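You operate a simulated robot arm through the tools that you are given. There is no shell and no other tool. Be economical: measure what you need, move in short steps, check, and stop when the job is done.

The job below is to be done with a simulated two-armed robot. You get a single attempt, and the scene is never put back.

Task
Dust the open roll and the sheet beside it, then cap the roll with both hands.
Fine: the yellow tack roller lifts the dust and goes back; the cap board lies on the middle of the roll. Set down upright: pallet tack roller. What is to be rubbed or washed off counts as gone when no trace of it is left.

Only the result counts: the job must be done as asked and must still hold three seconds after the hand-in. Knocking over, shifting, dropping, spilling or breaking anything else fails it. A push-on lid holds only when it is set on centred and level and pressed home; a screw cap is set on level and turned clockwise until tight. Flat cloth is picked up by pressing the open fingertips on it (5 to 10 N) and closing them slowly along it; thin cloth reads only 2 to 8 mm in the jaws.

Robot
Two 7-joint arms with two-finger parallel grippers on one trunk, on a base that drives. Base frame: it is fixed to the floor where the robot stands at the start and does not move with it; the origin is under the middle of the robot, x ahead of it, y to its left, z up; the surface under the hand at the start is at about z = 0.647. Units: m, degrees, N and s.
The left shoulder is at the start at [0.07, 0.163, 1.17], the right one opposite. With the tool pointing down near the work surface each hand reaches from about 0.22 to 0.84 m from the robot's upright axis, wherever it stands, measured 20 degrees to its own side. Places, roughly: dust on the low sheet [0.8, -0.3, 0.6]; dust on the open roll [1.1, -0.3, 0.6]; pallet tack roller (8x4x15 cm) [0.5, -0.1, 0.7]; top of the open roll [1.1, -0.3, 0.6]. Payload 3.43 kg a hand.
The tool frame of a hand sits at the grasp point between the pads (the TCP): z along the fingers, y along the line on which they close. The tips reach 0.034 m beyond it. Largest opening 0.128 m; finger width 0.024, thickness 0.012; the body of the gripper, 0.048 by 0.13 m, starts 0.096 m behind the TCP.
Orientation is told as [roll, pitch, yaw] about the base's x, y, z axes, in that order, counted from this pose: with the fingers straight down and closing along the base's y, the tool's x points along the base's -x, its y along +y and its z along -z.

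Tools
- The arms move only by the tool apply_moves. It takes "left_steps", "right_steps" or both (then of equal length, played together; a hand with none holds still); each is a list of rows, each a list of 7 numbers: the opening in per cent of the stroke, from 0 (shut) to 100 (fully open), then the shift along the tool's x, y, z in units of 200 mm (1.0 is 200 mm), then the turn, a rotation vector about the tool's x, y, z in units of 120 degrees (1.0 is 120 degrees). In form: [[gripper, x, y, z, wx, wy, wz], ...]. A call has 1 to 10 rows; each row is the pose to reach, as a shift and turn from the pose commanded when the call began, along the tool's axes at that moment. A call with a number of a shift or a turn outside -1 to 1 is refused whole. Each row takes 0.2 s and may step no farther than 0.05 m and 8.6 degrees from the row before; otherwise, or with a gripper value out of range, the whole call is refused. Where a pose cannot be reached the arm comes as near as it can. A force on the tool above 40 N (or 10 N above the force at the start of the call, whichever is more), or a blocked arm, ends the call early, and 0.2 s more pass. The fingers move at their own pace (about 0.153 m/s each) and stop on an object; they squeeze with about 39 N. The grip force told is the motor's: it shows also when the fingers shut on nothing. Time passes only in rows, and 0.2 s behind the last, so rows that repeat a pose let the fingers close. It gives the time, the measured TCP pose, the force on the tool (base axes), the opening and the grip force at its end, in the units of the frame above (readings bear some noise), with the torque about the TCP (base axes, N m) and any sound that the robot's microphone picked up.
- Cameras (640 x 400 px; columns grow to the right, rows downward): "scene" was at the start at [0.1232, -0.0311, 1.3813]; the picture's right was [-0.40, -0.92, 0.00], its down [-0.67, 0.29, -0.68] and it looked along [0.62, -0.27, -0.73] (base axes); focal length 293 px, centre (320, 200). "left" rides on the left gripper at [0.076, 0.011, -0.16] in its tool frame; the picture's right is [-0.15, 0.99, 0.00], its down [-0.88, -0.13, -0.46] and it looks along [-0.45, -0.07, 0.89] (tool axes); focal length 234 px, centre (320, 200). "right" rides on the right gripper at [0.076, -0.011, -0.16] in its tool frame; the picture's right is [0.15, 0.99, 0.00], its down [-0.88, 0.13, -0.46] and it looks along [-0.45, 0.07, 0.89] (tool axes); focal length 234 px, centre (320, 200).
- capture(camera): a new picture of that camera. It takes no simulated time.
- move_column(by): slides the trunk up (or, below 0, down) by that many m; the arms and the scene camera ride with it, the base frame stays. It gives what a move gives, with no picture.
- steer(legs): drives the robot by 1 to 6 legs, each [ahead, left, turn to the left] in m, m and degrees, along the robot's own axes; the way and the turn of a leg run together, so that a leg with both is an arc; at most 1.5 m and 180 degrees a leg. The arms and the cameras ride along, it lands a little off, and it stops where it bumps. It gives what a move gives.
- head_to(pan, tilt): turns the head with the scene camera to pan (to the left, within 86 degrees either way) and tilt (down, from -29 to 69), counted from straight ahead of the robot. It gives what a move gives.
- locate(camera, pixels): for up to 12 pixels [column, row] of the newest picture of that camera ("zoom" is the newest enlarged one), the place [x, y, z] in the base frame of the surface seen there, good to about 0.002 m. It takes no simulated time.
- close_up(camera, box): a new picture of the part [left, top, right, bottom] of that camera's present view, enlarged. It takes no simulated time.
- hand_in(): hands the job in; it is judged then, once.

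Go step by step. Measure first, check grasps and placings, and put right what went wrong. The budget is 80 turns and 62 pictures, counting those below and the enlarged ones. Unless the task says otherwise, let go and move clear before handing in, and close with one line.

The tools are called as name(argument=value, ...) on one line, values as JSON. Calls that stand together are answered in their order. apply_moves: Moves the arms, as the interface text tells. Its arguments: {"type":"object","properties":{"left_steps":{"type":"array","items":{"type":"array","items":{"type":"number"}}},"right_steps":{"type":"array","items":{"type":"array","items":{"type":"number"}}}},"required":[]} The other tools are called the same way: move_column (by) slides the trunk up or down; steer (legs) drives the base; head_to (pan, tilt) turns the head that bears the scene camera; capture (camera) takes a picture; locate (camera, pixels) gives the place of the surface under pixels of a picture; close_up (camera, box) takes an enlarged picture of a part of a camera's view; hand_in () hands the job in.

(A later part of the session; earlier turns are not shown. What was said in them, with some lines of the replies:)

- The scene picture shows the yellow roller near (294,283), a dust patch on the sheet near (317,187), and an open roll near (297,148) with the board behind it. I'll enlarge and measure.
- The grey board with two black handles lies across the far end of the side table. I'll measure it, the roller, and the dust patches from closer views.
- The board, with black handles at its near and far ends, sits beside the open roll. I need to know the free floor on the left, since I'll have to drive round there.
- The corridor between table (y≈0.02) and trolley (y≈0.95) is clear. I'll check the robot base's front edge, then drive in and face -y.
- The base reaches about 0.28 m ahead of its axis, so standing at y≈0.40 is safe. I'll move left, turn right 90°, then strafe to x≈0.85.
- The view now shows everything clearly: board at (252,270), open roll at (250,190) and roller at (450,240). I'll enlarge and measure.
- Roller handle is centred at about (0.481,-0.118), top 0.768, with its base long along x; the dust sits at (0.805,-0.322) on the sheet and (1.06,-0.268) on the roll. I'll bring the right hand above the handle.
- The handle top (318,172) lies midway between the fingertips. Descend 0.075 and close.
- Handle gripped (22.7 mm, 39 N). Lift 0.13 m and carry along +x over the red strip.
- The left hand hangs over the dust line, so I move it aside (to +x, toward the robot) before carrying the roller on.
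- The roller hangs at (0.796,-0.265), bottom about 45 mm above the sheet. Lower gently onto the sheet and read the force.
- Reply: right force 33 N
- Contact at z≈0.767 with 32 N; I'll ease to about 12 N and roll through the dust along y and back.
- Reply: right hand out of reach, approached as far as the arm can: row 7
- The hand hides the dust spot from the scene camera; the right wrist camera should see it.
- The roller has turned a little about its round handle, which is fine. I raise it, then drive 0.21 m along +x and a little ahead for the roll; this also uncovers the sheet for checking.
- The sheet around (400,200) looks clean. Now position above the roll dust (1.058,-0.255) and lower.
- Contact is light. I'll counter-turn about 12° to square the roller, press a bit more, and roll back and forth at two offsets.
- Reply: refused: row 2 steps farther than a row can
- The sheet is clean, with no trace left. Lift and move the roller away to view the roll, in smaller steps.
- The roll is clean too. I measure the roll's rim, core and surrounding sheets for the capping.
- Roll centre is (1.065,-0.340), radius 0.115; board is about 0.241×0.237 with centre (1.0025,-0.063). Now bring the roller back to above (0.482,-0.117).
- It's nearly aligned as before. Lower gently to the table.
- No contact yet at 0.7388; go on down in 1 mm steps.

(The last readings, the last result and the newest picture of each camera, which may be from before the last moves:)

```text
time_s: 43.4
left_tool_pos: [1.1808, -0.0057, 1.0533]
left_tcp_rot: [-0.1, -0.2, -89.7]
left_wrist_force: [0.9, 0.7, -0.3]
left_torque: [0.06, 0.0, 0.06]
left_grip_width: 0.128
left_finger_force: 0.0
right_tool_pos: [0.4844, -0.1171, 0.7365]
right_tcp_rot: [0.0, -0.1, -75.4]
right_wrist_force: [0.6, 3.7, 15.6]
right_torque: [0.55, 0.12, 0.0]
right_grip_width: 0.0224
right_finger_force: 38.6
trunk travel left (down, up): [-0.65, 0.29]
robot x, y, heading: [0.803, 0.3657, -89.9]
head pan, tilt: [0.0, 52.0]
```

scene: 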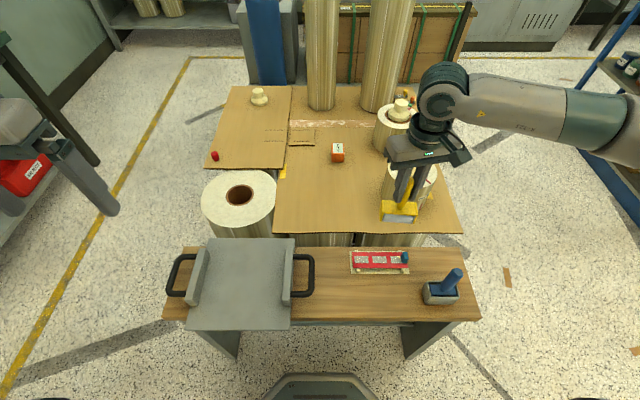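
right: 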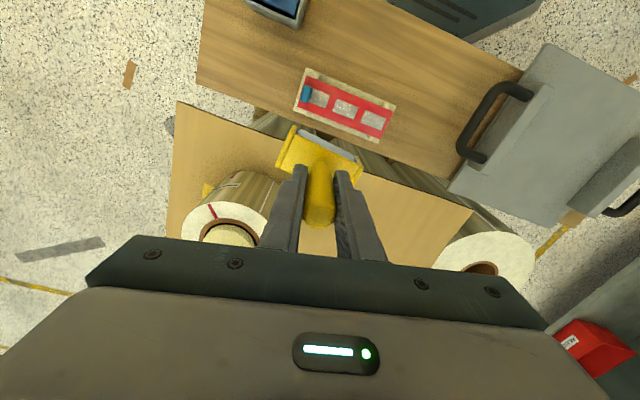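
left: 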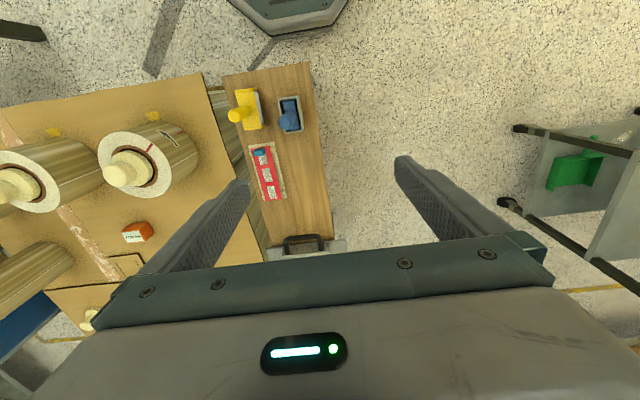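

Contact at 0.7365 with 15 N. Ease slightly, open, and look before lifting.

apply_moves(right_steps=[[0, 0, 0, -0.005, 0, 0, 0], [30, 0, 0, -0.005, 0, 0, 0], [50, 0, 0, -0.005, 0, 0, 0], [50, 0, 0, -0.005, 0, 0, 0]])

apply_moves(right_steps=[[50, 0, 0, -0.15, 0, 0, 0], [50, 0, 0, -0.35, 0, 0, 0], [50, 0, 0, -0.55, 0, 0, 0], [50, 0, 0, -0.75, 0, 0, 0], [50, 0, 0, -0.95, 0, 0, 0]])

close_up(camera="scene", box=[340, 215, 500, 315])

locate(camera="zoom", pixels=[[500, 90], [370, 135], [370, 180], [440, 150], [495, 160], [365, 150]])

```text
time_s: 44.4
left_tool_pos: [1.1807, -0.0069, 1.0538]
left_tcp_rot: [0.0, 0.0, -89.7]
left_wrist_force: [-0.2, 1.1, -0.3]
left_torque: [0.02, 0.05, 0.01]
left_grip_width: 0.1281
left_finger_force: 0.1
right_tool_pos: [0.4841, -0.1165, 0.7373]
right_tcp_rot: [0.0, -0.1, -75.4]
right_wrist_force: [-0.3, -0.1, 0.4]
right_torque: [-0.03, 0.01, 0.0]
right_grip_width: 0.0639
right_finger_force: 0.0
trunk travel left (down, up): [-0.65, 0.29]
robot x, y, heading: [0.8053, 0.37, -90.0]
head pan, tilt: [0.0, 52.0]
```

```text
time_s: 45.6
left_tool_pos: [1.1815, -0.0074, 1.0528]
left_tcp_rot: [0.0, 0.1, -89.7]
left_wrist_force: [-0.6, 0.5, 0.5]
left_torque: [0.01, -0.01, 0.01]
left_grip_width: 0.1281
left_finger_force: 0.1
right_tool_pos: [0.482, -0.1151, 0.9281]
right_tcp_rot: [-0.1, 0.0, -75.3]
right_wrist_force: [-0.7, -1.4, -0.4]
right_torque: [-0.03, 0.0, 0.01]
right_grip_width: 0.0642
right_finger_force: 0.0
trunk travel left (down, up): [-0.65, 0.29]
robot x, y, heading: [0.8074, 0.3657, -90.0]
head pan, tilt: [0.0, 52.0]
```

```text
4.00 times, centred on (420, 265) of scene
```

zoom: 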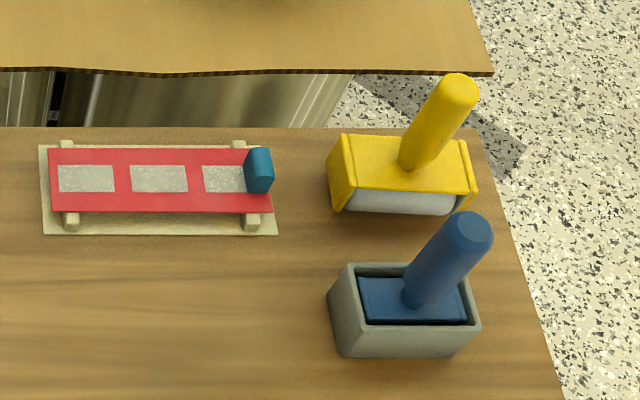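

```text
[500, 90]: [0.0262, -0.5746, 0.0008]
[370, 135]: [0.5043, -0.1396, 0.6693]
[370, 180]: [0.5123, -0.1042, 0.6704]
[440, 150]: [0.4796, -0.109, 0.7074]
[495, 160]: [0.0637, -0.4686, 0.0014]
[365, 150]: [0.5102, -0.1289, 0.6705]
```

The roller stands upright in its old place. Drive back to x≈1.03 centred before board and roll.

steer(legs=[[0, 0.225, 0]])

close_up(camera="scene", box=[230, 220, 430, 345])

locate(camera="zoom", pixels=[[585, 130], [572, 130], [560, 130], [127, 130], [140, 130], [115, 130], [540, 80], [560, 215], [150, 80], [120, 210], [495, 130], [190, 130]])

```text
time_s: 47.3
left_tool_pos: [1.3965, -0.0084, 1.0542]
left_tcp_rot: [0.0, 0.0, -89.7]
left_wrist_force: [-1.2, 0.5, 0.0]
left_torque: [-0.03, 0.02, 0.03]
left_grip_width: 0.128
left_finger_force: 0.1
right_tool_pos: [0.6988, -0.1159, 0.9275]
right_tcp_rot: [0.0, -0.1, -75.5]
right_wrist_force: [0.0, -0.3, 0.0]
right_torque: [0.01, 0.02, -0.01]
right_grip_width: 0.0642
right_finger_force: 0.1
trunk travel left (down, up): [-0.65, 0.29]
robot x, y, heading: [1.0237, 0.3701, -89.8]
head pan, tilt: [0.0, 52.0]
```

```text
3.20 times, centred on (330, 282) of scene
```

zoom: 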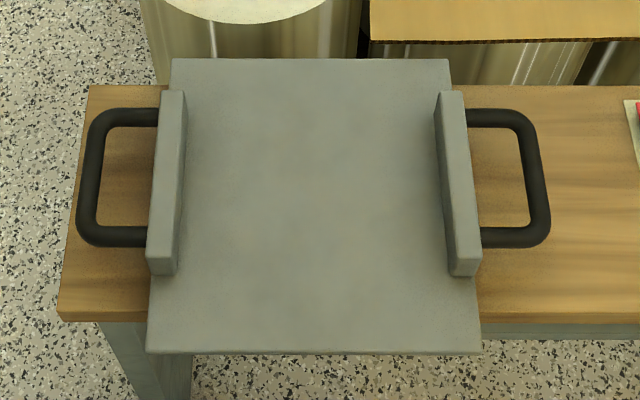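

```text
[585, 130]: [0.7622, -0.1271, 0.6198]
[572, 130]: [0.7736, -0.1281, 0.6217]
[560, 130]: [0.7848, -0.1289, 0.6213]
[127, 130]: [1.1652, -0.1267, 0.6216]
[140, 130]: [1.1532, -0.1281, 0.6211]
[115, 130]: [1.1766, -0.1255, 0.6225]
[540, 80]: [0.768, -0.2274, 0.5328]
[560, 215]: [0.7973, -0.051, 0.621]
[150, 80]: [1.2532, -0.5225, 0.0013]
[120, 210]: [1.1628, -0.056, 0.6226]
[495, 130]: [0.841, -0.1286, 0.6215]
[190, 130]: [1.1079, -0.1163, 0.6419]
```

I mis-aimed some pixels; the bars run through (536,180) right and (90,180) left.

locate(camera="zoom", pixels=[[536, 180], [527, 180], [544, 180], [542, 210], [528, 140], [500, 117], [510, 238], [90, 180], [98, 180], [82, 180], [100, 140], [87, 215]])

```text
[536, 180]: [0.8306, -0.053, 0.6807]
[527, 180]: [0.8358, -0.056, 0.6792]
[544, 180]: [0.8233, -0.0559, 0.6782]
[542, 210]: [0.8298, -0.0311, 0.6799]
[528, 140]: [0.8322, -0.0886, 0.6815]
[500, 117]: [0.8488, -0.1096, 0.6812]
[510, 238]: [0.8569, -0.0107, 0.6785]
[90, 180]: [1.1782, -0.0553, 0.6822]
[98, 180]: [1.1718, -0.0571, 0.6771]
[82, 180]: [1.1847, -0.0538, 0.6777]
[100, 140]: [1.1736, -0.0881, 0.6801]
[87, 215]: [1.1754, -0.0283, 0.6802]
```

Bar centres: right (0.830,-0.060,0.674), left (1.178,-0.060,0.674), about 14 mm thick. Bring both hands above the bars with 40 mm openings and yaw −90.

apply_moves(left_steps=[[31, -0.05, -0.2, 0, 0, 0, 0], [31, -0.1, -0.4, 0.05, 0, 0, 0], [31, -0.15, -0.55, 0.2, 0, 0, 0], [31, -0.2, -0.7, 0.35, 0, 0, 0], [31, -0.25, -0.85, 0.5, 0, 0, 0], [31, -0.258, -0.95, 0.65, 0, 0, 0], [31, -0.258, -0.95, 0.8, 0, 0, 0]], right_steps=[[31, 0.02, 0.15, 0, 0, 0, 0.03], [31, 0.05, 0.3, 0.05, 0, 0, 0.06], [31, 0.08, 0.45, 0.15, 0, 0, 0.09], [31, 0.1, 0.6, 0.25, 0, 0, 0.121], [31, 0.105, 0.7055, 0.4, 0, 0, 0.121], [31, 0.105, 0.7055, 0.55, 0, 0, 0.121], [31, 0.105, 0.7055, 0.7, 0, 0, 0.121]])

```text
time_s: 48.9
left_tool_pos: [1.2067, -0.0591, 0.8934]
left_tcp_rot: [-0.1, 0.0, -89.8]
left_wrist_force: [0.4, 0.5, -0.6]
left_torque: [0.02, 0.06, -0.02]
left_grip_width: 0.0399
left_finger_force: 0.1
right_tool_pos: [0.8273, -0.06, 0.7898]
right_tcp_rot: [0.0, 0.1, -90.0]
right_wrist_force: [-0.3, -0.7, 0.2]
right_torque: [0.01, 0.0, -0.03]
right_grip_width: 0.0399
right_finger_force: 0.0
trunk travel left (down, up): [-0.65, 0.29]
robot x, y, heading: [1.0226, 0.3682, -90.1]
head pan, tilt: [0.0, 52.0]
```

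Both near. Finish lining up the left hand and lower both to tips about 35 mm above the bars, then look.

apply_moves(left_steps=[[31, 0, -0.1, 0.15, 0, 0, 0], [31, 0, -0.143, 0.35, 0, 0, 0], [31, 0, -0.143, 0.5, 0, 0, 0], [31, 0, -0.143, 0.715, 0, 0, 0], [31, 0, -0.143, 0.715, 0, 0, 0]], right_steps=[[31, 0, 0.01, 0.05, 0, 0, 0], [31, 0, 0.01, 0.1, 0, 0, 0], [31, 0, 0.01, 0.15, 0, 0, 0], [31, 0, 0.01, 0.2, 0, 0, 0], [31, 0, 0.01, 0.2, 0, 0, 0]])

close_up(camera="scene", box=[230, 170, 430, 295])

capture(camera="left")

capture(camera="right")

```text
time_s: 50.1
left_tool_pos: [1.1778, -0.0593, 0.7514]
left_tcp_rot: [0.0, -0.1, -89.7]
left_wrist_force: [0.1, 0.0, -0.4]
left_torque: [0.0, 0.04, -0.03]
left_grip_width: 0.0394
left_finger_force: 0.0
right_tool_pos: [0.8308, -0.0582, 0.749]
right_tcp_rot: [0.0, 0.0, -90.0]
right_wrist_force: [-0.5, -0.2, -0.5]
right_torque: [-0.01, 0.01, 0.02]
right_grip_width: 0.0397
right_finger_force: 0.1
trunk travel left (down, up): [-0.65, 0.29]
robot x, y, heading: [1.0208, 0.3671, -89.8]
head pan, tilt: [0.0, 52.0]
```

```text
3.20 times, centred on (330, 232) of scene
```

zoom: 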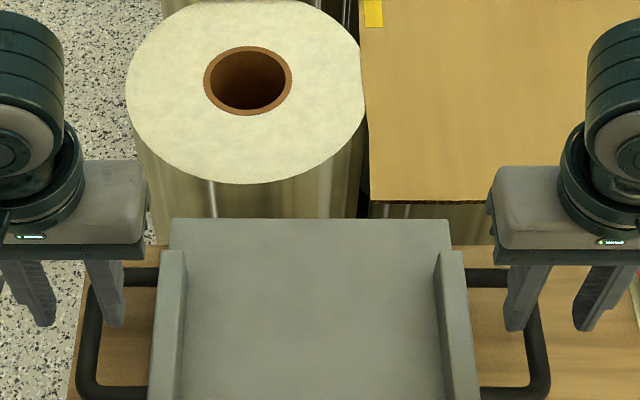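

```text
31 pictures are left
```

left: 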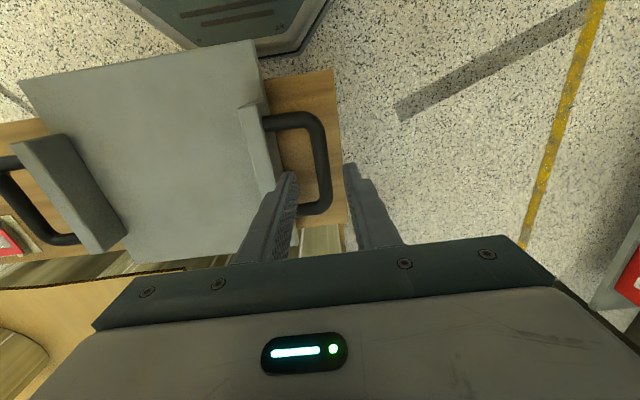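

```text
30 pictures are left
```

right: 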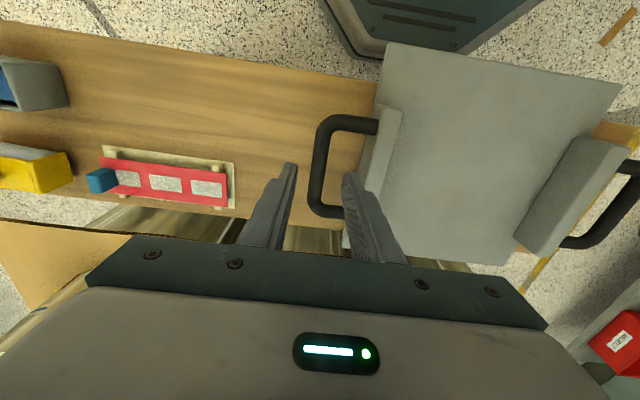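

Fingertips straddle both bars. Lower both to z≈0.676.

apply_moves(left_steps=[[31, 0, 0, 0.13, 0, 0, 0], [31, 0, 0, 0.26, 0, 0, 0], [31, 0, 0, 0.377, 0, 0, 0], [31, 0, 0, 0.377, 0, 0, 0]], right_steps=[[31, 0, 0, 0.13, 0, 0, 0], [31, 0, 0, 0.26, 0, 0, 0], [31, 0, 0, 0.365, 0, 0, 0], [31, 0, 0, 0.365, 0, 0, 0]])

close_up(camera="scene", box=[230, 190, 430, 315])

```text
time_s: 51.1
left_tool_pos: [1.1767, -0.0599, 0.6777]
left_tcp_rot: [0.0, -0.1, -89.8]
left_wrist_force: [-0.2, -0.5, 0.2]
left_torque: [0.0, -0.01, -0.01]
left_grip_width: 0.0397
left_finger_force: 0.0
right_tool_pos: [0.8302, -0.059, 0.675]
right_tcp_rot: [-0.1, 0.0, -90.1]
right_wrist_force: [0.0, 0.1, 0.4]
right_torque: [0.01, 0.0, 0.0]
right_grip_width: 0.0397
right_finger_force: 0.0
trunk travel left (down, up): [-0.65, 0.29]
robot x, y, heading: [1.0201, 0.3643, -89.6]
head pan, tilt: [0.0, 52.0]
```

```text
3.20 times, centred on (330, 252) of scene
```

zoom: 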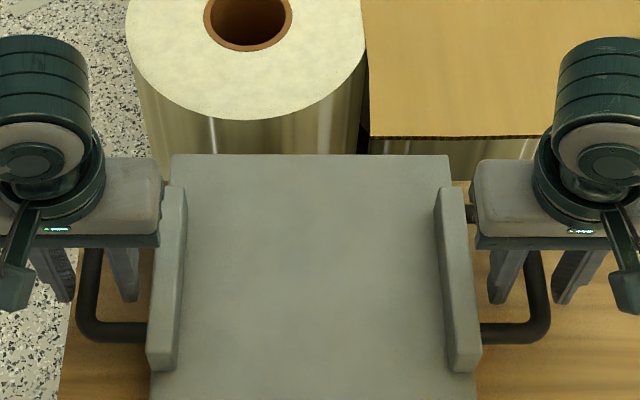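

No contact forces; the bars lie between the fingers. Close both, then lift together 10 mm as a test.

apply_moves(left_steps=[[0, 0, 0, 0, 0, 0, 0], [0, 0, 0, 0, 0, 0, 0], [0, 0, 0, 0, 0, 0, 0]], right_steps=[[0, 0, 0, 0, 0, 0, 0], [0, 0, 0, 0, 0, 0, 0], [0, 0, 0, 0, 0, 0, 0]])

apply_moves(left_steps=[[0, 0, 0, -0.02, 0, 0, 0], [0, 0, 0, -0.05, 0, 0, 0], [0, 0, 0, -0.1, 0, 0, 0], [0, 0, 0, -0.15, 0, 0, 0], [0, 0, 0, -0.15, 0, 0, 0]], right_steps=[[0, 0, 0, -0.02, 0, 0, 0], [0, 0, 0, -0.05, 0, 0, 0], [0, 0, 0, -0.1, 0, 0, 0], [0, 0, 0, -0.15, 0, 0, 0], [0, 0, 0, -0.15, 0, 0, 0]])

close_up(camera="scene", box=[230, 190, 430, 315])

locate(camera="zoom", pixels=[[180, 165], [440, 165], [170, 390], [465, 390], [310, 280]])

```text
time_s: 51.9
left_tool_pos: [1.1787, -0.0592, 0.6761]
left_tcp_rot: [0.2, -0.1, -89.7]
left_wrist_force: [22.5, 0.0, 2.9]
left_torque: [0.05, -0.08, 0.08]
left_grip_width: 0.0158
left_finger_force: 39.4
right_tool_pos: [0.8293, -0.0578, 0.674]
right_tcp_rot: [-0.1, 0.1, -90.1]
right_wrist_force: [-21.7, 0.0, -0.3]
right_torque: [0.04, 0.08, -0.28]
right_grip_width: 0.0157
right_finger_force: 39.0
trunk travel left (down, up): [-0.65, 0.29]
robot x, y, heading: [1.0243, 0.373, -90.0]
head pan, tilt: [0.0, 52.0]
```

```text
time_s: 53.1
left_tool_pos: [1.179, -0.0614, 0.7041]
left_tcp_rot: [0.3, 0.1, -89.6]
left_wrist_force: [34.1, 1.0, -3.2]
left_torque: [0.02, -0.19, 0.01]
left_grip_width: 0.0158
left_finger_force: 39.0
right_tool_pos: [0.8297, -0.0597, 0.7062]
right_tcp_rot: [-0.3, -0.1, -89.9]
right_wrist_force: [-32.7, -1.6, -3.5]
right_torque: [0.03, 0.08, -0.44]
right_grip_width: 0.0155
right_finger_force: 39.0
trunk travel left (down, up): [-0.65, 0.29]
robot x, y, heading: [1.0232, 0.3693, -89.6]
head pan, tilt: [0.0, 52.0]
```

```text
3.20 times, centred on (330, 252) of scene
```

zoom: 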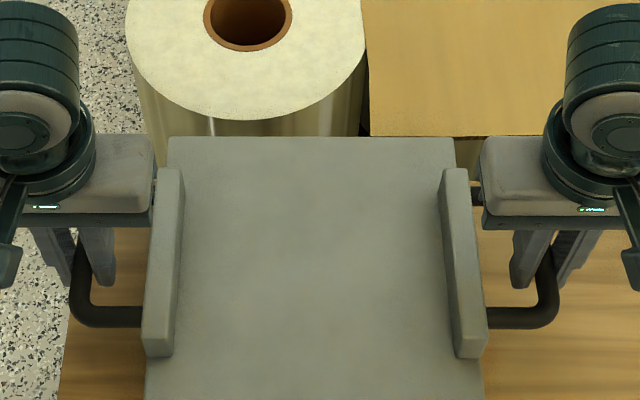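

```text
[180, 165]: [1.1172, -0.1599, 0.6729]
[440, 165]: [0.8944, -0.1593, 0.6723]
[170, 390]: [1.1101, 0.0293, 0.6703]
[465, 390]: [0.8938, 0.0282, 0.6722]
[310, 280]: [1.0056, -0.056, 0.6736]
```

Board lifted level (z 0.672 all over). The hands push inward against each other at about 33 N, so I ease them apart by 2 mm each while lifting a little more.

apply_moves(left_steps=[[0, 0, 0.006, 0, 0, 0, 0], [0, 0, 0.012, -0.05, 0, 0, 0], [0, 0, 0.012, -0.1, 0, 0, 0]], right_steps=[[0, 0, -0.006, 0, 0, 0, 0], [0, 0, -0.012, -0.05, 0, 0, 0], [0, 0, -0.012, -0.1, 0, 0, 0]])

```text
time_s: 53.9
left_tool_pos: [1.1795, -0.0604, 0.7243]
left_tcp_rot: [0.0, -0.1, -89.8]
left_wrist_force: [20.6, 1.4, -2.8]
left_torque: [0.2, -0.06, 0.05]
left_grip_width: 0.0155
left_finger_force: 38.9
right_tool_pos: [0.8305, -0.0594, 0.7241]
right_tcp_rot: [0.1, 0.0, -89.9]
right_wrist_force: [-21.0, -0.5, -3.1]
right_torque: [-0.13, 0.1, -0.44]
right_grip_width: 0.0156
right_finger_force: 38.9
trunk travel left (down, up): [-0.65, 0.29]
robot x, y, heading: [1.0263, 0.3715, -89.6]
head pan, tilt: [0.0, 52.0]
```

Squeeze drops to 21 N; ease 3 mm more per hand while raising and carrying toward the roll.

apply_moves(left_steps=[[0, 0, 0.015, -0.05, 0, 0, 0], [0, -0.1, 0.055, -0.1, 0, 0, 0], [0, -0.25, 0.105, -0.1, 0, 0, 0], [0, -0.4, 0.155, -0.1, 0, 0, 0], [0, -0.55, 0.205, -0.1, 0, 0, 0], [0, -0.7, 0.255, -0.1, 0, 0, 0], [0, -0.85, 0.305, -0.1, 0, 0, 0], [0, -0.95, 0.325, -0.1, 0, 0, 0], [0, -0.95, 0.325, -0.1, 0, 0, 0]], right_steps=[[0, 0, -0.015, -0.05, 0, 0, 0], [0, -0.1, 0.025, -0.1, 0, 0, 0], [0, -0.25, 0.075, -0.1, 0, 0, 0], [0, -0.4, 0.125, -0.1, 0, 0, 0], [0, -0.55, 0.175, -0.1, 0, 0, 0], [0, -0.7, 0.225, -0.1, 0, 0, 0], [0, -0.85, 0.275, -0.1, 0, 0, 0], [0, -0.95, 0.295, -0.1, 0, 0, 0], [0, -0.95, 0.295, -0.1, 0, 0, 0]])

capture(camera="scene")

```text
time_s: 55.0
left_tool_pos: [1.2118, -0.1498, 0.7438]
left_tcp_rot: [-0.6, 0.0, -90.0]
left_wrist_force: [-1.2, -0.6, -3.9]
left_torque: [0.22, -0.09, 0.78]
left_grip_width: 0.0156
left_finger_force: 39.0
right_tool_pos: [0.8606, -0.1525, 0.7436]
right_tcp_rot: [0.5, 0.2, -89.7]
right_wrist_force: [1.6, 1.1, -3.3]
right_torque: [-0.19, -0.03, -0.45]
right_grip_width: 0.0155
right_finger_force: 39.1
trunk travel left (down, up): [-0.65, 0.29]
robot x, y, heading: [1.0218, 0.3705, -89.7]
head pan, tilt: [0.0, 52.0]
stopped in row 5 (right hand): the force on the tool passed its limit at 41 N (the readings are from after the stop); the commanded pose is now the measured one
```

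```text
27 pictures are left
```

scene: 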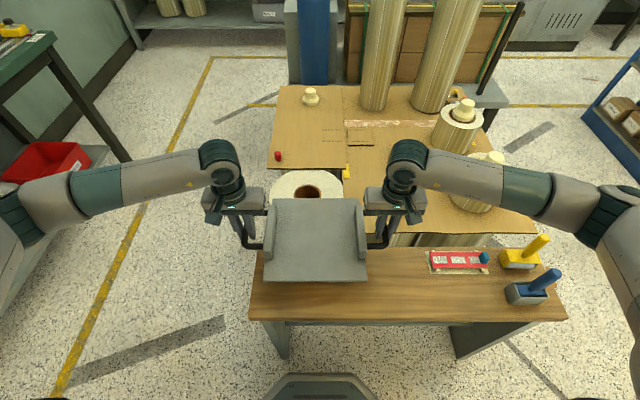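

Moving quickly built up a force between the hands and stopped the move; the board is still level and held. I continue slowly at 14 mm per row.

apply_moves(left_steps=[[0, -0.04, 0.008, 0, 0, 0, 0], [0, -0.1, 0.02, 0, 0, 0, 0], [0, -0.17, 0.035, 0, 0, 0, 0], [0, -0.24, 0.05, 0, 0, 0, 0], [0, -0.31, 0.065, 0, 0, 0, 0], [0, -0.38, 0.08, 0, 0, 0, 0], [0, -0.45, 0.095, 0, 0, 0, 0], [0, -0.52, 0.11, 0, 0, 0, 0], [0, -0.58, 0.12, 0, 0, 0, 0], [0, -0.61, 0.125, 0, 0, 0, 0]], right_steps=[[0, -0.04, 0.008, 0, 0, 0, 0], [0, -0.1, 0.02, 0, 0, 0, 0], [0, -0.17, 0.035, 0, 0, 0, 0], [0, -0.24, 0.05, 0, 0, 0, 0], [0, -0.31, 0.065, 0, 0, 0, 0], [0, -0.38, 0.08, 0, 0, 0, 0], [0, -0.45, 0.095, 0, 0, 0, 0], [0, -0.52, 0.11, 0, 0, 0, 0], [0, -0.58, 0.12, 0, 0, 0, 0], [0, -0.61, 0.125, 0, 0, 0, 0]])

close_up(camera="scene", box=[220, 130, 428, 260])

```text
time_s: 57.2
left_tool_pos: [1.2375, -0.2742, 0.7446]
left_tcp_rot: [-0.5, 0.1, -90.0]
left_wrist_force: [9.0, -0.9, -3.7]
left_torque: [-0.07, -0.06, 0.64]
left_grip_width: 0.0157
left_finger_force: 38.5
right_tool_pos: [0.8877, -0.274, 0.746]
right_tcp_rot: [0.4, 0.1, -89.8]
right_wrist_force: [-8.5, 0.4, -3.1]
right_torque: [0.1, 0.05, -0.31]
right_grip_width: 0.0155
right_finger_force: 38.8
trunk travel left (down, up): [-0.65, 0.29]
robot x, y, heading: [1.0267, 0.3727, -89.7]
head pan, tilt: [0.0, 52.0]
```

```text
3.08 times, centred on (324, 195) of scene
```

zoom: 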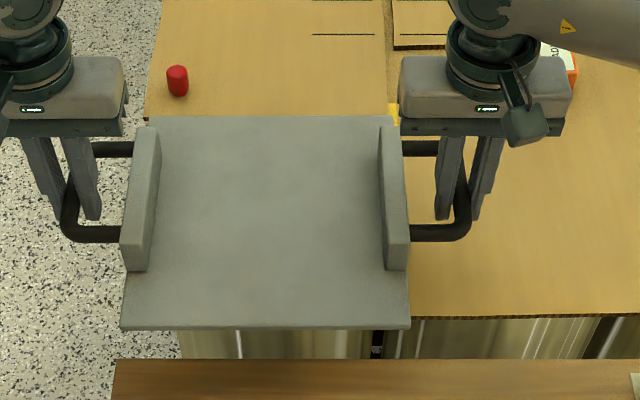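

Board is above the roll, mild forces. Measure its edges to compute the true remaining shift.

locate(camera="zoom", pixels=[[270, 119], [265, 322], [126, 300], [404, 300], [164, 121], [392, 121], [270, 220], [140, 318], [395, 318], [178, 92]])

```text
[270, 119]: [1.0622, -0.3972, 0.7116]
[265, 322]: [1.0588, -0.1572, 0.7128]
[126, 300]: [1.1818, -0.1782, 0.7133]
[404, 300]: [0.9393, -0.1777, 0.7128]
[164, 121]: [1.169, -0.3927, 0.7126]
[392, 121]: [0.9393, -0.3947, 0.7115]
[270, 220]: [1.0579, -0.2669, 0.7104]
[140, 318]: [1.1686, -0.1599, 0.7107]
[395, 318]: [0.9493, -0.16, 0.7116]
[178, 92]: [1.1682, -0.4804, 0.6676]
```

Board centre is (1.0606,-0.2775). Target about (1.066,-0.334), keeping its far edge clear of the raised sheet at y=-0.457; move there slowly and lower to about 10 mm above.

apply_moves(left_steps=[[0, -0.04, 0.005, 0, 0, 0, 0], [0, -0.1, 0.01, 0, 0, 0, 0], [0, -0.17, 0.018, 0, 0, 0, 0], [0, -0.24, 0.025, 0, 0, 0, 0], [0, -0.2825, 0.0275, 0, 0, 0, 0], [0, -0.2825, 0.0275, 0.04, 0, 0, 0], [0, -0.2825, 0.0275, 0.09, 0, 0, 0], [0, -0.2825, 0.0275, 0.13, 0, 0, 0], [0, -0.2825, 0.0275, 0.16, 0, 0, 0]], right_steps=[[0, -0.04, 0.005, 0, 0, 0, 0], [0, -0.1, 0.01, 0, 0, 0, 0], [0, -0.17, 0.018, 0, 0, 0, 0], [0, -0.24, 0.025, 0, 0, 0, 0], [0, -0.2825, 0.0275, 0, 0, 0, 0], [0, -0.2825, 0.0275, 0.04, 0, 0, 0], [0, -0.2825, 0.0275, 0.09, 0, 0, 0], [0, -0.2825, 0.0275, 0.13, 0, 0, 0], [0, -0.2825, 0.0275, 0.165, 0, 0, 0]])

close_up(camera="scene", box=[220, 130, 428, 260])

locate(camera="zoom", pixels=[[270, 100], [270, 110], [200, 200], [350, 200], [270, 250], [270, 130], [300, 95], [270, 310], [270, 300], [270, 320]])

```text
time_s: 59.2
left_tool_pos: [1.2419, -0.3281, 0.7123]
left_tcp_rot: [-0.5, 0.0, -90.1]
left_wrist_force: [11.5, -1.1, -4.6]
left_torque: [-0.16, -0.13, 0.64]
left_grip_width: 0.0156
left_finger_force: 39.0
right_tool_pos: [0.8914, -0.3307, 0.7109]
right_tcp_rot: [0.5, 0.1, -89.8]
right_wrist_force: [-11.4, 0.3, -2.8]
right_torque: [0.2, -0.07, -0.35]
right_grip_width: 0.0157
right_finger_force: 39.0
trunk travel left (down, up): [-0.65, 0.29]
robot x, y, heading: [1.0226, 0.369, -90.2]
head pan, tilt: [0.0, 52.0]
```

```text
3.08 times, centred on (324, 195) of scene
```

zoom: 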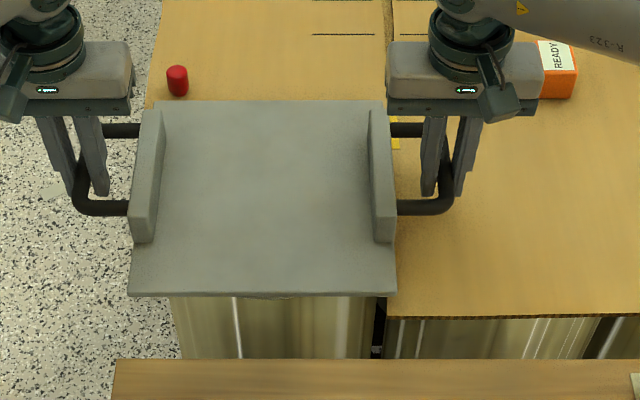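

```text
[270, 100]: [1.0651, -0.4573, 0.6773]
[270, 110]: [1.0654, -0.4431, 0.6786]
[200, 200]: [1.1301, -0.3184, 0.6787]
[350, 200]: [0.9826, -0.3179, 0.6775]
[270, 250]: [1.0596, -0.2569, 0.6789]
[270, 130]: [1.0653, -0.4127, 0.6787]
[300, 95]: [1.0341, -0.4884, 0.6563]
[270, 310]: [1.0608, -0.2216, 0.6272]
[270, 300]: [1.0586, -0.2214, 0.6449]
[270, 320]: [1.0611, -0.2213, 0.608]
```

Far edge is at -0.457, right at the raised sheet; back off 3 mm, then lower the last 10 mm gently.

apply_moves(left_steps=[[0, 0.008, 0, 0, 0, 0, 0], [0, 0.015, 0, 0, 0, 0, 0], [0, 0.015, 0, 0.015, 0, 0, 0], [0, 0.015, 0, 0.03, 0, 0, 0], [0, 0.015, 0, 0.04, 0, 0, 0], [0, 0.015, 0, 0.047, 0, 0, 0], [0, 0.015, 0, 0.052, 0, 0, 0]], right_steps=[[0, 0.008, 0, 0, 0, 0, 0], [0, 0.015, 0, 0, 0, 0, 0], [0, 0.015, 0, 0.015, 0, 0, 0], [0, 0.015, 0, 0.03, 0, 0, 0], [0, 0.015, 0, 0.04, 0, 0, 0], [0, 0.015, 0, 0.047, 0, 0, 0], [0, 0.015, 0, 0.052, 0, 0, 0]])

close_up(camera="scene", box=[220, 130, 428, 260])

locate(camera="zoom", pixels=[[270, 105], [270, 110], [180, 110], [365, 110], [140, 285], [385, 285], [270, 288], [132, 270], [391, 270], [270, 200]])

```text
time_s: 60.8
left_tool_pos: [1.2408, -0.3262, 0.7036]
left_tcp_rot: [-0.4, -0.1, -90.0]
left_wrist_force: [21.2, -0.8, 4.2]
left_torque: [0.55, -0.08, 0.64]
left_grip_width: 0.0154
left_finger_force: 39.0
right_tool_pos: [0.8915, -0.3276, 0.7024]
right_tcp_rot: [0.4, 0.1, -89.9]
right_wrist_force: [-20.4, 1.8, 0.2]
right_torque: [0.14, 0.14, -0.31]
right_grip_width: 0.0154
right_finger_force: 39.3
trunk travel left (down, up): [-0.65, 0.29]
robot x, y, heading: [1.0206, 0.3674, -90.2]
head pan, tilt: [0.0, 52.0]
```

```text
3.08 times, centred on (324, 195) of scene
```

zoom: 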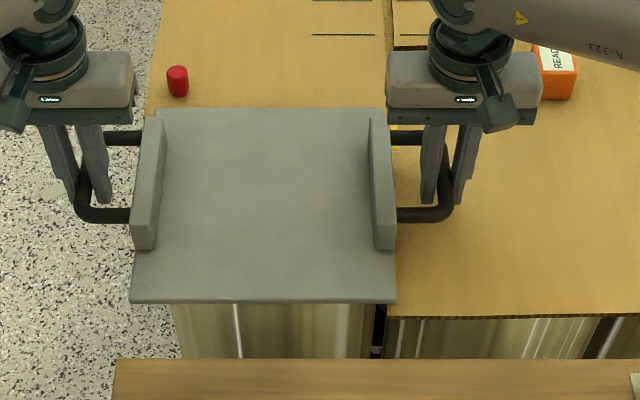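

```text
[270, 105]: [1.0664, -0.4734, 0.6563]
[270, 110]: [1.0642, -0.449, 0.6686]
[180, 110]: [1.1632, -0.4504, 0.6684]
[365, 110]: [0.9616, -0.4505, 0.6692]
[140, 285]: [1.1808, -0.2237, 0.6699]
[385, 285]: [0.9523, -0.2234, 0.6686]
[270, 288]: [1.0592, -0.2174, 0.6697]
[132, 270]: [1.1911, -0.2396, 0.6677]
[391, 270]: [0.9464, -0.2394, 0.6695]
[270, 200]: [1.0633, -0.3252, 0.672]
```

Board rests level (top z≈0.669), centred near (1.066,-0.333). Relieve the inward squeeze, settle 1 mm, then open both.

apply_moves(left_steps=[[0, 0, 0.008, 0.003, 0, 0, 0], [0, 0, 0.015, 0.005, 0, 0, 0], [0, 0, 0.015, 0.005, 0, 0, 0]], right_steps=[[0, 0, -0.008, 0.003, 0, 0, 0], [0, 0, -0.015, 0.005, 0, 0, 0], [0, 0, -0.015, 0.005, 0, 0, 0]])

apply_moves(left_steps=[[15, 0, 0, 0, 0, 0, 0], [25, 0, 0, 0, 0, 0, 0], [31, 0, 0, 0, 0, 0, 0], [31, 0, 0, 0, 0, 0, 0]], right_steps=[[15, 0, 0, 0, 0, 0, 0], [25, 0, 0, 0, 0, 0, 0], [31, 0, 0, 0, 0, 0, 0], [31, 0, 0, 0, 0, 0, 0]])

close_up(camera="scene", box=[220, 130, 428, 260])

```text
time_s: 61.6
left_tool_pos: [1.2405, -0.3272, 0.7028]
left_tcp_rot: [-0.8, -0.3, -90.3]
left_wrist_force: [3.7, -0.8, 11.9]
left_torque: [0.76, 0.04, 0.71]
left_grip_width: 0.0153
left_finger_force: 38.8
right_tool_pos: [0.8921, -0.3281, 0.7019]
right_tcp_rot: [0.8, -0.1, -89.6]
right_wrist_force: [-2.7, 0.5, 4.0]
right_torque: [0.66, -0.06, -0.55]
right_grip_width: 0.0155
right_finger_force: 38.4
trunk travel left (down, up): [-0.65, 0.29]
robot x, y, heading: [1.0249, 0.369, -90.1]
head pan, tilt: [0.0, 52.0]
```

```text
time_s: 62.6
left_tool_pos: [1.2436, -0.3267, 0.702]
left_tcp_rot: [-0.6, -0.1, -90.0]
left_wrist_force: [-0.7, -0.3, -1.1]
left_torque: [0.0, 0.0, -0.02]
left_grip_width: 0.0393
left_finger_force: 0.2
right_tool_pos: [0.8905, -0.3279, 0.7009]
right_tcp_rot: [0.5, 0.1, -89.7]
right_wrist_force: [0.3, 0.3, 0.4]
right_torque: [-0.01, 0.0, 0.0]
right_grip_width: 0.0399
right_finger_force: 0.1
trunk travel left (down, up): [-0.65, 0.29]
robot x, y, heading: [1.0258, 0.3689, -89.8]
head pan, tilt: [0.0, 52.0]
```

```text
3.08 times, centred on (324, 195) of scene
```

zoom: 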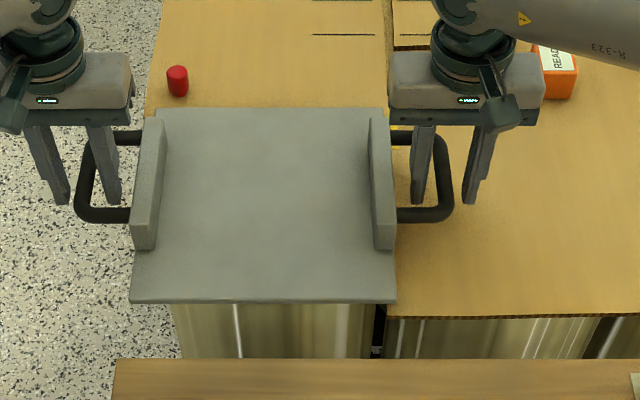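

Released; no forces on either hand. Lift straight up clear, then check everything.

apply_moves(left_steps=[[31, 0, 0, -0.1, 0, 0, 0], [31, 0, 0, -0.25, 0, 0, 0], [31, 0, 0, -0.45, 0, 0, 0], [31, 0, 0, -0.65, 0, 0, 0], [31, 0.1, 0.2, -0.8, 0, 0, 0], [31, 0.3, 0.35, -0.9, 0, 0, 0], [31, 0.5, 0.45, -0.9, 0, 0, 0]], right_steps=[[31, 0, 0, -0.1, 0, 0, 0], [31, 0, 0, -0.25, 0, 0, 0], [31, 0, 0, -0.45, 0, 0, 0], [31, 0, 0, -0.65, 0, 0, 0], [31, 0.1, -0.2, -0.8, 0, 0, 0], [31, 0.3, -0.35, -0.9, 0, 0, 0], [31, 0.5, -0.45, -0.9, 0, 0, 0]])

capture(camera="scene")

close_up(camera="scene", box=[220, 130, 540, 330])

locate(camera="zoom", pixels=[[175, 75], [280, 75], [173, 190], [283, 190], [230, 140], [231, 73], [231, 192], [168, 180], [286, 180]])

```text
refused: row 5 steps farther than a row can; nothing moved
```

```text
22 pictures are left
```

scene: 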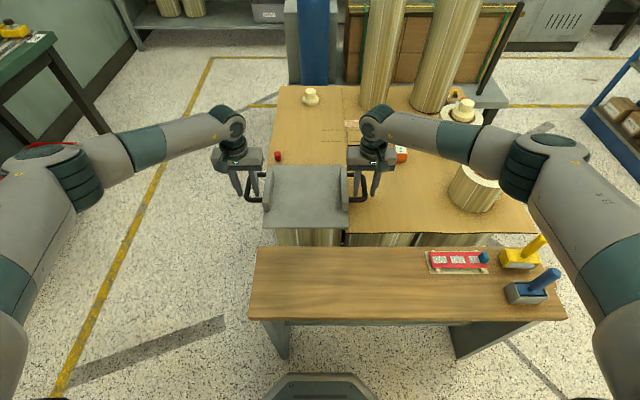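

```text
2.00 times, centred on (380, 230) of scene
```

zoom: 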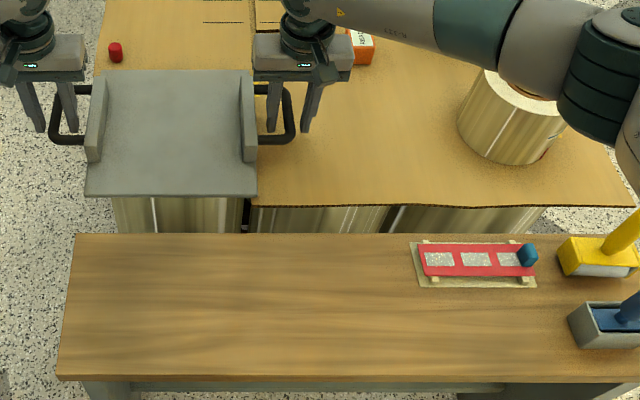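

```text
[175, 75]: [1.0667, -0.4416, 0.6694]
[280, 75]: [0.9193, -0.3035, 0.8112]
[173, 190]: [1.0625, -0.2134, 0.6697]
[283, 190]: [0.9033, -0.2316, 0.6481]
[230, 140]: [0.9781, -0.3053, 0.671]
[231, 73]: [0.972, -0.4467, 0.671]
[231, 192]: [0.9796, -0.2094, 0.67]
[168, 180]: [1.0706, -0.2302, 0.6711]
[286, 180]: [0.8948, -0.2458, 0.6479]
```

The move was refused for one too-long step; I redo it with smaller ones.

apply_moves(left_steps=[[31, 0, 0, -0.1, 0, 0, 0], [31, 0, 0, -0.25, 0, 0, 0], [31, 0, 0, -0.45, 0, 0, 0], [31, 0, 0, -0.65, 0, 0, 0], [31, 0, 0.05, -0.85, 0, 0, 0], [31, 0.15, 0.1, -0.95, 0, 0, 0], [31, 0.35, 0.15, -0.95, 0, 0, 0], [31, 0.55, 0.2, -0.95, 0, 0, 0], [31, 0.75, 0.25, -0.95, 0, 0, 0]], right_steps=[[31, 0, 0, -0.1, 0, 0, 0], [31, 0, 0, -0.25, 0, 0, 0], [31, 0, 0, -0.45, 0, 0, 0], [31, 0, 0, -0.65, 0, 0, 0], [31, 0, -0.05, -0.85, 0, 0, 0], [31, 0.15, -0.1, -0.95, 0, 0, 0], [31, 0.35, -0.15, -0.95, 0, 0, 0], [31, 0.55, -0.2, -0.95, 0, 0, 0], [31, 0.75, -0.25, -0.95, 0, 0, 0]])

capture(camera="scene")

close_up(camera="scene", box=[220, 130, 428, 260])

locate(camera="zoom", pixels=[[270, 110], [180, 110], [365, 110], [140, 295], [385, 295], [270, 298], [132, 270], [391, 270], [178, 80]])

```text
time_s: 64.6
left_tool_pos: [1.2951, -0.172, 0.8952]
left_tcp_rot: [-0.6, -0.2, -90.1]
left_wrist_force: [-0.1, -0.1, 0.2]
left_torque: [-0.03, 0.01, -0.02]
left_grip_width: 0.04
left_finger_force: 0.1
right_tool_pos: [0.8372, -0.1741, 0.8909]
right_tcp_rot: [0.5, -0.2, -89.7]
right_wrist_force: [-0.4, 0.8, 0.0]
right_torque: [-0.05, -0.01, 0.02]
right_grip_width: 0.0395
right_finger_force: 0.0
trunk travel left (down, up): [-0.65, 0.29]
robot x, y, heading: [1.0234, 0.3721, -89.7]
head pan, tilt: [0.0, 52.0]
```

```text
20 pictures are left
```

scene: 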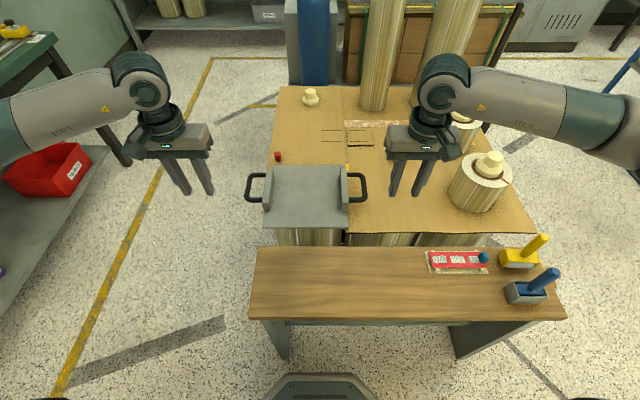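

```text
3.08 times, centred on (324, 195) of scene
```

zoom: 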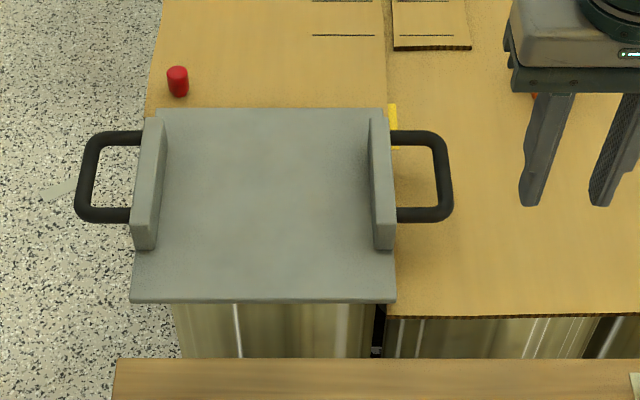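

```text
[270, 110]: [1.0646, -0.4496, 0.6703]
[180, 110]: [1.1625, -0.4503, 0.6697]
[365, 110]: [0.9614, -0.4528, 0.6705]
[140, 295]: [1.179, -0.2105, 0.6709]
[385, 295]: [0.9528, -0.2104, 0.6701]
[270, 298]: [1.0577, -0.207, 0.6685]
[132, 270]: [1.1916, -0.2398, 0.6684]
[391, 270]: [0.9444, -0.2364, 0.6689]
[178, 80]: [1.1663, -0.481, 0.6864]
```

The board lies level on the roll (corners all z≈0.669–0.671) within about 1 cm of the middle. The roller stands upright in its place, no dust is left, and both hands are clear, so I hand in.

hand_in()

```text
The job is handed in.
```

I dusted the sheet and the open roll, set the yellow tack roller back upright in its place, and laid the cap board level on the roll with both hands, about 1 cm off its middle.
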